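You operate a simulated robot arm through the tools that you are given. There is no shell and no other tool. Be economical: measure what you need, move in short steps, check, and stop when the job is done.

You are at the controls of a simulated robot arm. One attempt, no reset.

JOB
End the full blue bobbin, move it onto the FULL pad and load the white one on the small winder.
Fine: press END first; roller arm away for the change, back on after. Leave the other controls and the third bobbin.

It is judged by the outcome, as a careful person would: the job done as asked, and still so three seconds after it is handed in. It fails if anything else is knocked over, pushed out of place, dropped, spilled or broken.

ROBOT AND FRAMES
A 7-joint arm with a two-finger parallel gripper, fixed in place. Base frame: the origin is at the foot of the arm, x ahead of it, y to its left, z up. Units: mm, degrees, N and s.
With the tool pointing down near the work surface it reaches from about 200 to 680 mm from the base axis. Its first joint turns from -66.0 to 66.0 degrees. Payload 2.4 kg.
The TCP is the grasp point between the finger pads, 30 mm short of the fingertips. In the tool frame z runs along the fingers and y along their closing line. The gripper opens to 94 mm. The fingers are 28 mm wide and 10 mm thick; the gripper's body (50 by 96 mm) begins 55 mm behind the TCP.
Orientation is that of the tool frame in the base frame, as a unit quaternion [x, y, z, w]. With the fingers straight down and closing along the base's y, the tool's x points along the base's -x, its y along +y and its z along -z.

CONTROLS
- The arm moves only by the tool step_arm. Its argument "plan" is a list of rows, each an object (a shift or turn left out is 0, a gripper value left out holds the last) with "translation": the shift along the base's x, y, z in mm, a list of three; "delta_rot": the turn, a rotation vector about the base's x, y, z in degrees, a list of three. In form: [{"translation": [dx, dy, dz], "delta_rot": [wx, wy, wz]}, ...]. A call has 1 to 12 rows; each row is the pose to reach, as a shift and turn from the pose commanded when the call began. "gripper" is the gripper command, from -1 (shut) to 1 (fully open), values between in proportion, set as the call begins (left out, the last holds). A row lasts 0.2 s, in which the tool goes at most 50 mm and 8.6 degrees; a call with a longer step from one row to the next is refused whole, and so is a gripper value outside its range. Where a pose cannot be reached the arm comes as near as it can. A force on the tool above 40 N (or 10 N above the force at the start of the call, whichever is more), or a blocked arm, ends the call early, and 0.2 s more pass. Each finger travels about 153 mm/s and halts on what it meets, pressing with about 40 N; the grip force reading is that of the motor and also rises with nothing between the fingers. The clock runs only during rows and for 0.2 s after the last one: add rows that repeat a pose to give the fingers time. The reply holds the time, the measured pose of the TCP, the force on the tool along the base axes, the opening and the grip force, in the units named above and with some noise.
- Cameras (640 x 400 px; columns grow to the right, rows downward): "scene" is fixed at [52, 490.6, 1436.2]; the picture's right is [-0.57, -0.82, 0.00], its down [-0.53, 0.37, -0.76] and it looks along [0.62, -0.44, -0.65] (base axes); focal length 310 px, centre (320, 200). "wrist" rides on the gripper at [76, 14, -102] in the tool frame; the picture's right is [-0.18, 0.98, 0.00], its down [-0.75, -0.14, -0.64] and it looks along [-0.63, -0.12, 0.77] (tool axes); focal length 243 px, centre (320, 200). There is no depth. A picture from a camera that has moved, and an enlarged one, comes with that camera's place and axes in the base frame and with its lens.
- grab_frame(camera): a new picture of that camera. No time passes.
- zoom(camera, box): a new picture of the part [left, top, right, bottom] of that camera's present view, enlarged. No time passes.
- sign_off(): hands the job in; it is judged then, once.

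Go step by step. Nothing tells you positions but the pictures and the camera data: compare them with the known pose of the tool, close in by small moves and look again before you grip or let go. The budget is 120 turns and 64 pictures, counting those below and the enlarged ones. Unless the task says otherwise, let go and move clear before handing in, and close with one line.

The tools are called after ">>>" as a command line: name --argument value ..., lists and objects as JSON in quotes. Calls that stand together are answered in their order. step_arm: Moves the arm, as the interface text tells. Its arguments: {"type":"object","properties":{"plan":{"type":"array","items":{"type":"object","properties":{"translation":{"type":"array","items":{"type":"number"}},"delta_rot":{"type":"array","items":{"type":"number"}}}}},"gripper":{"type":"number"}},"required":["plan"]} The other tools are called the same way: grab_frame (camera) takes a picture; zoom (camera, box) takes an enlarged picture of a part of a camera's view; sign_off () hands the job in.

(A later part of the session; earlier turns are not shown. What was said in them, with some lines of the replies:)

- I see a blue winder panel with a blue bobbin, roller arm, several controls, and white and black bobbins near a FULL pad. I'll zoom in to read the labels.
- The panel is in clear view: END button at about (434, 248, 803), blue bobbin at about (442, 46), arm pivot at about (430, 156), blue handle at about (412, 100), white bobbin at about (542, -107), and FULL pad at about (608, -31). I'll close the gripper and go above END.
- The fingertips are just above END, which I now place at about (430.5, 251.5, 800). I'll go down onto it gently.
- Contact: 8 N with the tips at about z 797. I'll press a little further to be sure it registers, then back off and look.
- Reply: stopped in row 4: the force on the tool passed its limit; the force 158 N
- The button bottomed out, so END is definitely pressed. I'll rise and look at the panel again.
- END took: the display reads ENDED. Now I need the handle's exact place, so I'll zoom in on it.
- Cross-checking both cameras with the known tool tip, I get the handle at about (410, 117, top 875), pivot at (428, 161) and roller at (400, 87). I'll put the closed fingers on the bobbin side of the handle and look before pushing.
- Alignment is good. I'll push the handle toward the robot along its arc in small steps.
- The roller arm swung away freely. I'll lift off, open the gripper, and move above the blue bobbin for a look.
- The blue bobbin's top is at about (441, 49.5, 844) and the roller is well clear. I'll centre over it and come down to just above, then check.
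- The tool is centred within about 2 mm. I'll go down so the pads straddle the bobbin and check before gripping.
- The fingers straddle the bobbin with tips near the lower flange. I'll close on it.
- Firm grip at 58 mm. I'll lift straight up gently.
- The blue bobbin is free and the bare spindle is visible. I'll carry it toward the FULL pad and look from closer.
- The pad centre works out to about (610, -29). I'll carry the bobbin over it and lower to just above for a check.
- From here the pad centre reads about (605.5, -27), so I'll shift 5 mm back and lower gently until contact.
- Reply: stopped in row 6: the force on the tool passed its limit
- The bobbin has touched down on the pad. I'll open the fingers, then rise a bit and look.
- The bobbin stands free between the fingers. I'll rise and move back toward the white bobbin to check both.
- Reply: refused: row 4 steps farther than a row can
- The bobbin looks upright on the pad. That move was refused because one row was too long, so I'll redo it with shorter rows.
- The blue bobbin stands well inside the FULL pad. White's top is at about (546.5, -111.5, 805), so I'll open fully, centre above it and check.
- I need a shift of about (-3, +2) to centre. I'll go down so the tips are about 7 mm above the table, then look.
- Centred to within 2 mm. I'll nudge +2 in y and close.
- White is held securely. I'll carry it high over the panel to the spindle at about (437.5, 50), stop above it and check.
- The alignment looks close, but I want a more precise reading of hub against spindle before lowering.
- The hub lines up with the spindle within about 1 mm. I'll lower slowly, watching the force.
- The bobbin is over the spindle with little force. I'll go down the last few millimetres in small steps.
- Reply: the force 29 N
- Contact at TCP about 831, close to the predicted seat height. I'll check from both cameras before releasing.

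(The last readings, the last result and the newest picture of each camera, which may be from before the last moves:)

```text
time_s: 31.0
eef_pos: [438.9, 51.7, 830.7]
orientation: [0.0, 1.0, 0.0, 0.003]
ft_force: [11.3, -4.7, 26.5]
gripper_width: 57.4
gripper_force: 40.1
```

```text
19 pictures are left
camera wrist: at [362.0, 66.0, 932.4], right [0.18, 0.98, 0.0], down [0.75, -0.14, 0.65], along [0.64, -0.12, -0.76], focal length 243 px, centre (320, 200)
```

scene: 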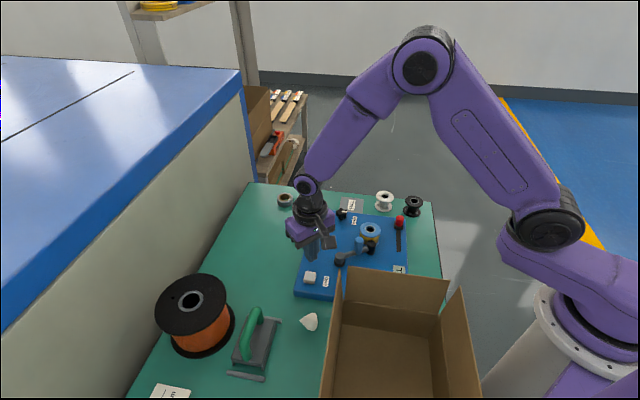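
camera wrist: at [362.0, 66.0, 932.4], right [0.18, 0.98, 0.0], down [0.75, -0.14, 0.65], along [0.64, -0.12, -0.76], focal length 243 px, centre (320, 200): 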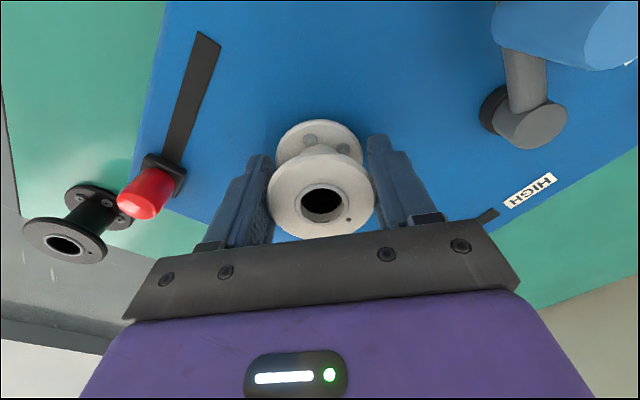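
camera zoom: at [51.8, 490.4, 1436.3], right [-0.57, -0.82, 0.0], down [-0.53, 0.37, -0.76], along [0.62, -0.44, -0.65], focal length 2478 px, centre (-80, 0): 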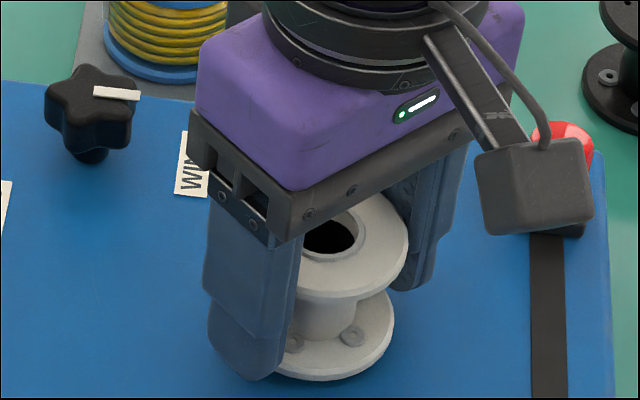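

It appears seated. I'll open the fingers, rise clear and inspect.

>>> step_arm --plan '[{"translation": [0, 0, 1]}, {"translation": [0, 0, 1]}]' --gripper 0.8

>>> step_arm --plan '[{"translation": [0, 0, 20]}, {"translation": [0, 0, 60]}, {"translation": [0, 0, 100]}, {"translation": [-10, 20, 130]}, {"translation": [-10, 20, 130]}]'

>>> grab_frame --camera "wrist"

>>> zoom --camera "scene" --box '[320, 180, 410, 260]'

```text
time_s: 31.6
eef_pos: [436.9, 50.6, 830.7]
orientation: [0.0, 1.0, 0.0, -0.002]
ft_force: [-0.1, 0.1, -0.4]
gripper_width: 84.5
gripper_force: 0.0
```

```text
time_s: 32.8
eef_pos: [430.0, 70.9, 960.6]
orientation: [0.0, 1.0, 0.0, -0.001]
ft_force: [0.0, -0.3, -0.4]
gripper_width: 84.6
gripper_force: 0.1
```

```text
18 pictures are left
camera wrist: at [353.3, 84.7, 1063.0], right [0.18, 0.98, 0.0], down [0.75, -0.14, 0.64], along [0.63, -0.12, -0.77], focal length 243 px, centre (320, 200)
```

wrist: 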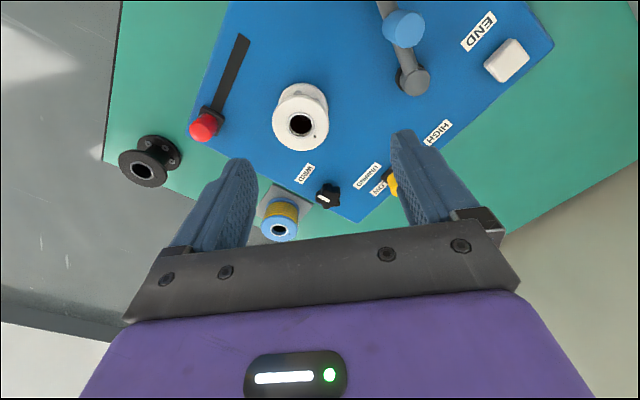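

```text
5.00 times, centred on (365, 220) of scene
camera zoom: at [51.9, 490.6, 1436.2], right [-0.57, -0.82, 0.0], down [-0.53, 0.37, -0.76], along [0.62, -0.44, -0.65], focal length 1549 px, centre (95, 100)
```

zoom: 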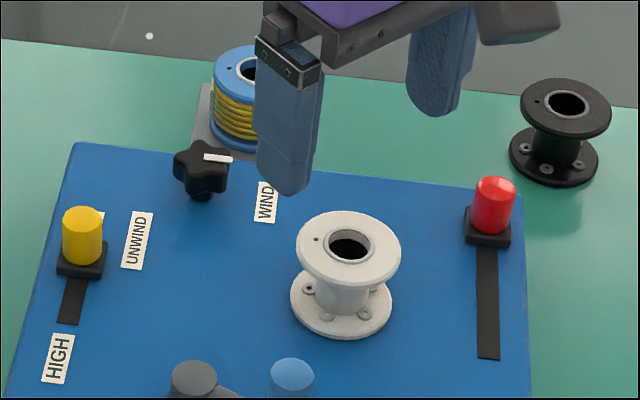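

White is seated exactly where blue was. Before bringing the roller arm back I need to know how close the cardboard box is to the handle, so I'll look there.

>>> zoom --camera "scene" --box '[290, 230, 490, 400]'

```text
2.35 times, centred on (390, 315) of scene
camera zoom: at [51.9, 490.6, 1436.2], right [-0.57, -0.82, 0.0], down [-0.53, 0.37, -0.76], along [0.62, -0.44, -0.65], focal length 729 px, centre (155, -71)
```

zoom: 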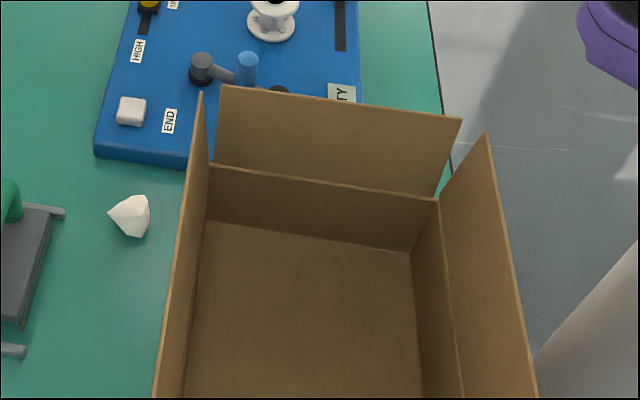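

The display has changed and the box's back flap lies on about the line x-y=102, up to z about 960. I'll keep the tool clear of it. Next is a closer view of the handle from above, with the fingers set to about 55 mm.

>>> step_arm --plan '[{"translation": [-18, 35, 0]}, {"translation": [-35, 70, -5]}, {"translation": [-35, 70, -10]}, {"translation": [-35, 70, -10]}]' --gripper 0.2

>>> grab_frame --camera "wrist"

>>> zoom --camera "scene" --box '[310, 180, 420, 290]'

```text
time_s: 33.8
eef_pos: [393.6, 140.6, 951.2]
orientation: [0.0, 1.0, 0.0, 0.0]
ft_force: [-0.4, 0.0, -0.1]
gripper_width: 56.2
gripper_force: 0.1
```

```text
15 pictures are left
camera wrist: at [317.5, 155.4, 1053.3], right [0.18, 0.98, 0.0], down [0.75, -0.14, 0.64], along [0.63, -0.12, -0.77], focal length 243 px, centre (320, 200)
```

wrist: 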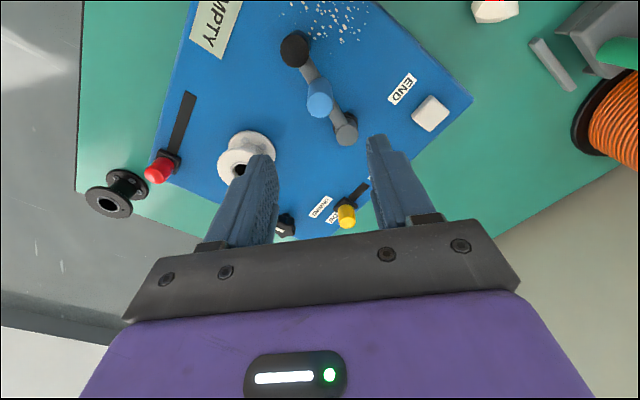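

```text
3.64 times, centred on (365, 235) of scene
camera zoom: at [51.9, 490.6, 1436.2], right [-0.57, -0.82, 0.0], down [-0.53, 0.37, -0.76], along [0.62, -0.44, -0.65], focal length 1126 px, centre (156, 73)
```

zoom: 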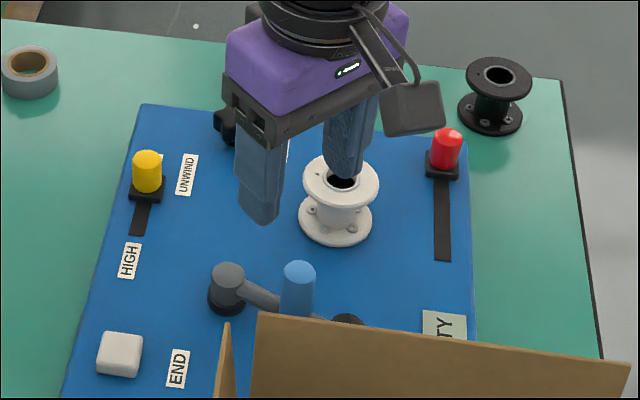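

The display reads EMPTY and the handle is now at about (377, 144, top 872). I'll turn the gripper 40° so it pushes along the arc and the camera stays away from the box, then lower around the handle.

>>> step_arm --plan '[{"translation": [-4, 1, 0], "delta_rot": [0, 0, 8]}, {"translation": [-8, 2, 0], "delta_rot": [0, 0, 16]}, {"translation": [-12, 3, 0], "delta_rot": [0, 0, 24]}, {"translation": [-16.5, 4, 0], "delta_rot": [0, 0, 32]}, {"translation": [-16.5, 4, 0], "delta_rot": [0, 0, 40]}, {"translation": [-16.5, 4, -25], "delta_rot": [0, 0, 40]}, {"translation": [-16.5, 4, -40], "delta_rot": [0, 0, 40]}, {"translation": [-16.5, 4, -40], "delta_rot": [0, 0, 40]}]'

>>> grab_frame --camera "wrist"

>>> zoom --camera "scene" --box '[310, 180, 420, 290]'

```text
time_s: 35.6
eef_pos: [375.7, 145.8, 911.7]
orientation: [-0.342, 0.94, 0.0, -0.001]
ft_force: [-1.2, -0.3, 0.4]
gripper_width: 56.4
gripper_force: 0.1
```

```text
13 pictures are left
camera wrist: at [307.2, 107.4, 1014.0], right [-0.49, 0.87, 0.0], down [0.67, 0.38, 0.64], along [0.56, 0.31, -0.77], focal length 243 px, centre (320, 200)
```

wrist: 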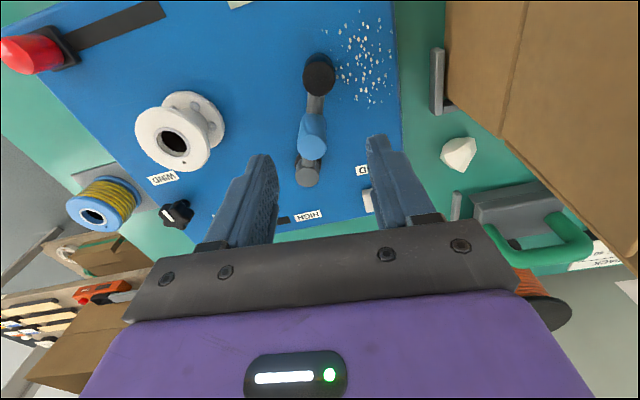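

```text
3.64 times, centred on (365, 235) of scene
camera zoom: at [52.0, 490.6, 1436.2], right [-0.57, -0.82, 0.0], down [-0.53, 0.37, -0.76], along [0.62, -0.44, -0.65], focal length 1126 px, centre (156, 73)
```

zoom: 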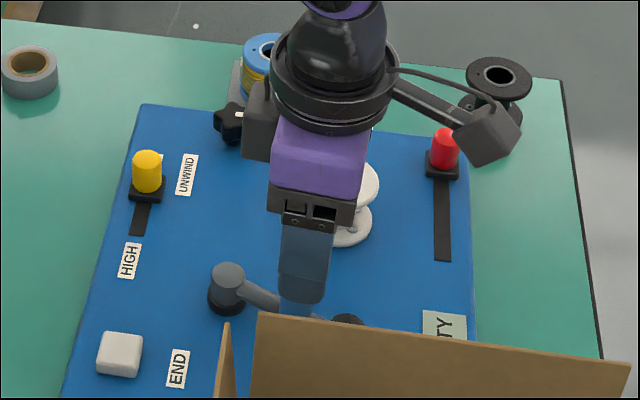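

The handle sits between the fingers; a small shift of -4 mm in y, then down and close on it.

>>> step_arm --plan '[{"translation": [0, -4, 0]}, {"translation": [0, -4, -15]}, {"translation": [0, -4, -26]}, {"translation": [0, -4, -26]}]'

>>> step_arm --plan '[{"translation": [0, 0, 0]}, {"translation": [0, 0, 0]}]' --gripper -0.66

>>> grab_frame --camera "wrist"

```text
time_s: 36.6
eef_pos: [377.1, 140.6, 884.6]
orientation: [-0.342, 0.94, 0.0, 0.0]
ft_force: [0.0, -0.6, 0.6]
gripper_width: 56.5
gripper_force: 0.0
```

```text
time_s: 37.2
eef_pos: [376.3, 140.0, 884.2]
orientation: [-0.34, 0.94, 0.001, 0.001]
ft_force: [9.0, -12.3, -3.1]
gripper_width: 24.3
gripper_force: 7.7
```

```text
11 pictures are left
camera wrist: at [308.6, 102.1, 986.6], right [-0.49, 0.87, 0.0], down [0.67, 0.37, 0.64], along [0.56, 0.31, -0.77], focal length 243 px, centre (320, 200)
```

wrist: 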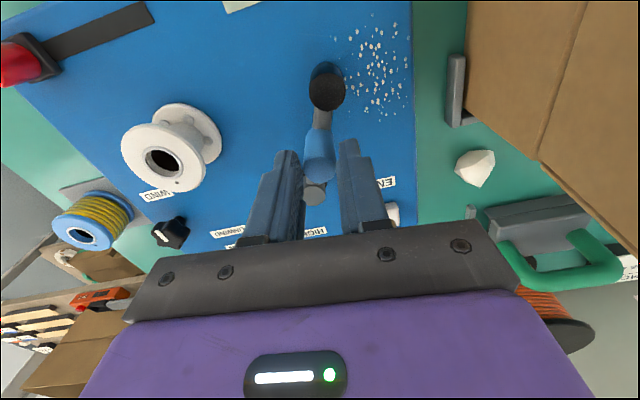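

The handle is loosely caged. I'll walk it back along its arc toward the white bobbin.

>>> step_arm --plan '[{"translation": [3.7, -6.4, 0]}, {"translation": [9, -12.6, 0]}, {"translation": [15.2, -17.9, 0]}, {"translation": [22.3, -22, 0]}, {"translation": [26, -23.5, 0]}, {"translation": [26, -23.5, 0]}]'

>>> grab_frame --camera "wrist"

```text
time_s: 38.6
eef_pos: [400.0, 116.3, 885.1]
orientation: [-0.341, 0.94, -0.001, -0.001]
ft_force: [-8.3, -3.9, -12.7]
gripper_width: 21.7
gripper_force: 45.6
```

```text
10 pictures are left
camera wrist: at [333.3, 78.8, 987.1], right [-0.49, 0.87, 0.0], down [0.67, 0.38, 0.64], along [0.56, 0.31, -0.77], focal length 243 px, centre (320, 200)
```

wrist: 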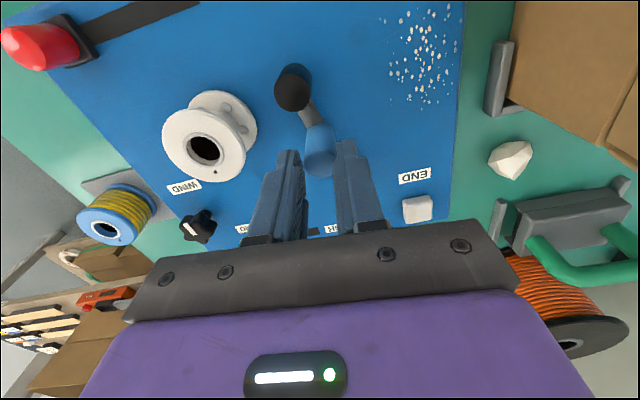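

The roller is on its way back, but the handle has slid toward one edge of the fingers. I'll open slightly, recentre by about (-6, -5), and look again.

>>> step_arm --plan '[{"translation": [0, 0, 0]}, {"translation": [-6, -5, 0]}, {"translation": [-6, -5, 0]}]' --gripper -0.35

>>> zoom --camera "wrist" --box '[150, 40, 410, 210]'

```text
time_s: 39.4
eef_pos: [396.0, 112.7, 884.7]
orientation: [-0.343, 0.939, 0.0, 0.0]
ft_force: [0.6, 0.9, -0.8]
gripper_width: 30.5
gripper_force: 0.0
```

```text
2.35 times, centred on (280, 125) of wrist
camera zoom: at [327.2, 74.7, 987.2], right [-0.49, 0.87, 0.0], down [0.67, 0.38, 0.64], along [0.56, 0.31, -0.77], focal length 571 px, centre (414, 376)
```

zoom: 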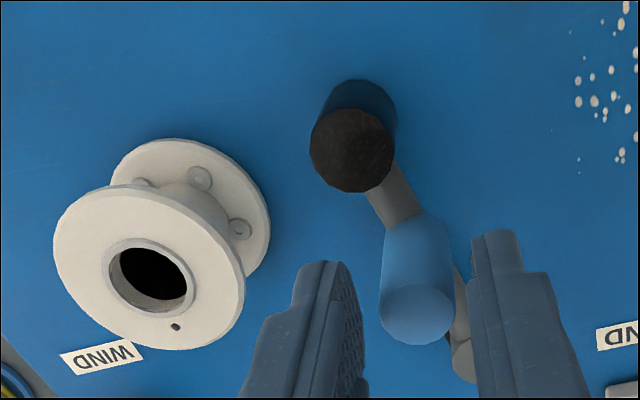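

The handle is centred at (394, 112) and the roller is about 20° from the bobbin. I'll push on along the arc in small steps toward contact.

>>> step_arm --plan '[{"translation": [5, -5, 1]}, {"translation": [10.6, -8.2, 2]}, {"translation": [14.5, -9.8, 2]}, {"translation": [17, -10.5, 2]}, {"translation": [17, -10.5, 2]}]'

>>> zoom --camera "wrist" --box '[150, 40, 410, 210]'

```text
time_s: 40.6
eef_pos: [412.9, 102.3, 887.8]
orientation: [-0.342, 0.94, 0.0, 0.0]
ft_force: [0.1, 1.8, 0.6]
gripper_width: 31.1
gripper_force: 0.8
```

```text
2.35 times, centred on (280, 125) of wrist
camera zoom: at [345.2, 63.9, 989.0], right [-0.49, 0.87, 0.0], down [0.67, 0.38, 0.64], along [0.56, 0.31, -0.77], focal length 571 px, centre (414, 376)
```

zoom: 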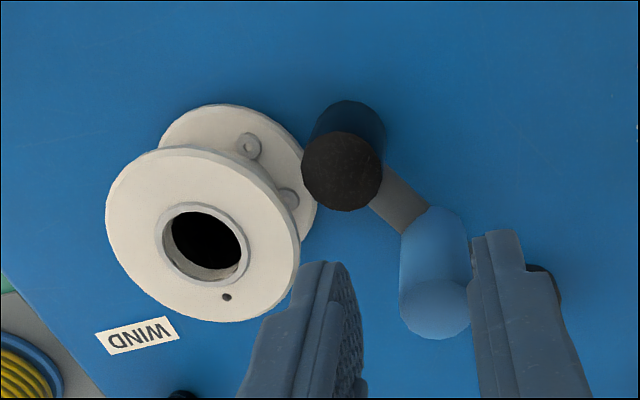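

The roller is a few millimetres short of the bobbin. I'll nudge further while watching the force.

>>> step_arm --plan '[{"translation": [1.5, -0.8, 0]}, {"translation": [3, -1.4, 0]}, {"translation": [4.5, -1.8, 0]}, {"translation": [6, -2.2, 0]}, {"translation": [6, -2.2, 0]}]'

>>> zoom --camera "wrist" --box '[150, 40, 410, 210]'

```text
time_s: 41.8
eef_pos: [416.9, 99.6, 887.3]
orientation: [-0.342, 0.94, 0.0, -0.002]
ft_force: [-12.3, 7.3, -0.7]
gripper_width: 38.0
gripper_force: 6.9
```

```text
2.35 times, centred on (280, 125) of wrist
camera zoom: at [350.1, 61.8, 989.6], right [-0.49, 0.87, 0.0], down [0.67, 0.38, 0.64], along [0.56, 0.31, -0.77], focal length 571 px, centre (414, 376)
```

zoom: 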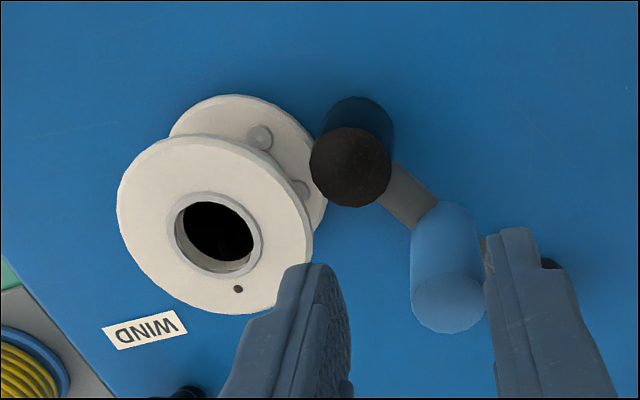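

The roller is against the bobbin: 14 N, with the finger being pushed back. I'll relax, open a little, lift straight up and verify.

>>> step_arm --plan '[{"translation": [-2, 1.5, 0]}, {"translation": [-2, 1.5, 0]}, {"translation": [-2, 1.5, 20]}, {"translation": [-2, 1.5, 60]}, {"translation": [-2, 1.5, 100]}, {"translation": [-2, 1.5, 130]}, {"translation": [-2, 1.5, 130]}]' --gripper 0.2

>>> grab_frame --camera "wrist"

>>> zoom --camera "scene" --box '[300, 180, 440, 290]'

```text
time_s: 43.4
eef_pos: [415.5, 99.8, 1015.7]
orientation: [-0.343, 0.939, 0.0, 0.0]
ft_force: [-0.1, -0.3, 1.1]
gripper_width: 56.3
gripper_force: 0.1
```

```text
6 pictures are left
camera wrist: at [348.8, 62.0, 1119.1], right [-0.49, 0.87, 0.0], down [0.67, 0.38, 0.64], along [0.56, 0.31, -0.77], focal length 243 px, centre (320, 200)
```

wrist: 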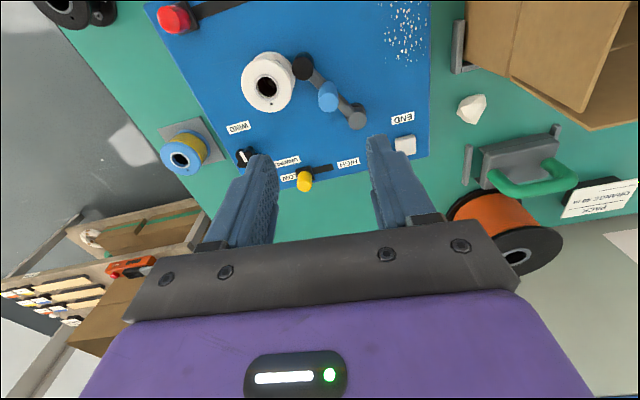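

```text
3.64 times, centred on (370, 235) of scene
camera zoom: at [52.0, 490.6, 1436.2], right [-0.57, -0.82, 0.0], down [-0.53, 0.37, -0.76], along [0.62, -0.44, -0.65], focal length 1126 px, centre (138, 73)
```

zoom: 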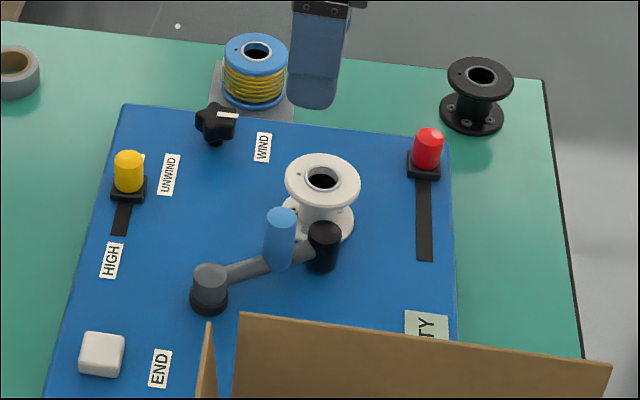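

The white bobbin is on the spindle, and the roller and handle are back at the same picture positions as at the start, against the bobbin. Blue stands on the FULL pad, the other controls and the black bobbin are untouched, and the gripper is clear, so I'm handing in.

>>> sign_off

```text
The job is handed in.
```

I pressed END, set the full blue bobbin on the FULL pad, loaded the white bobbin on the winder, and put the roller arm back on it. The other controls and the black bobbin were left alone.
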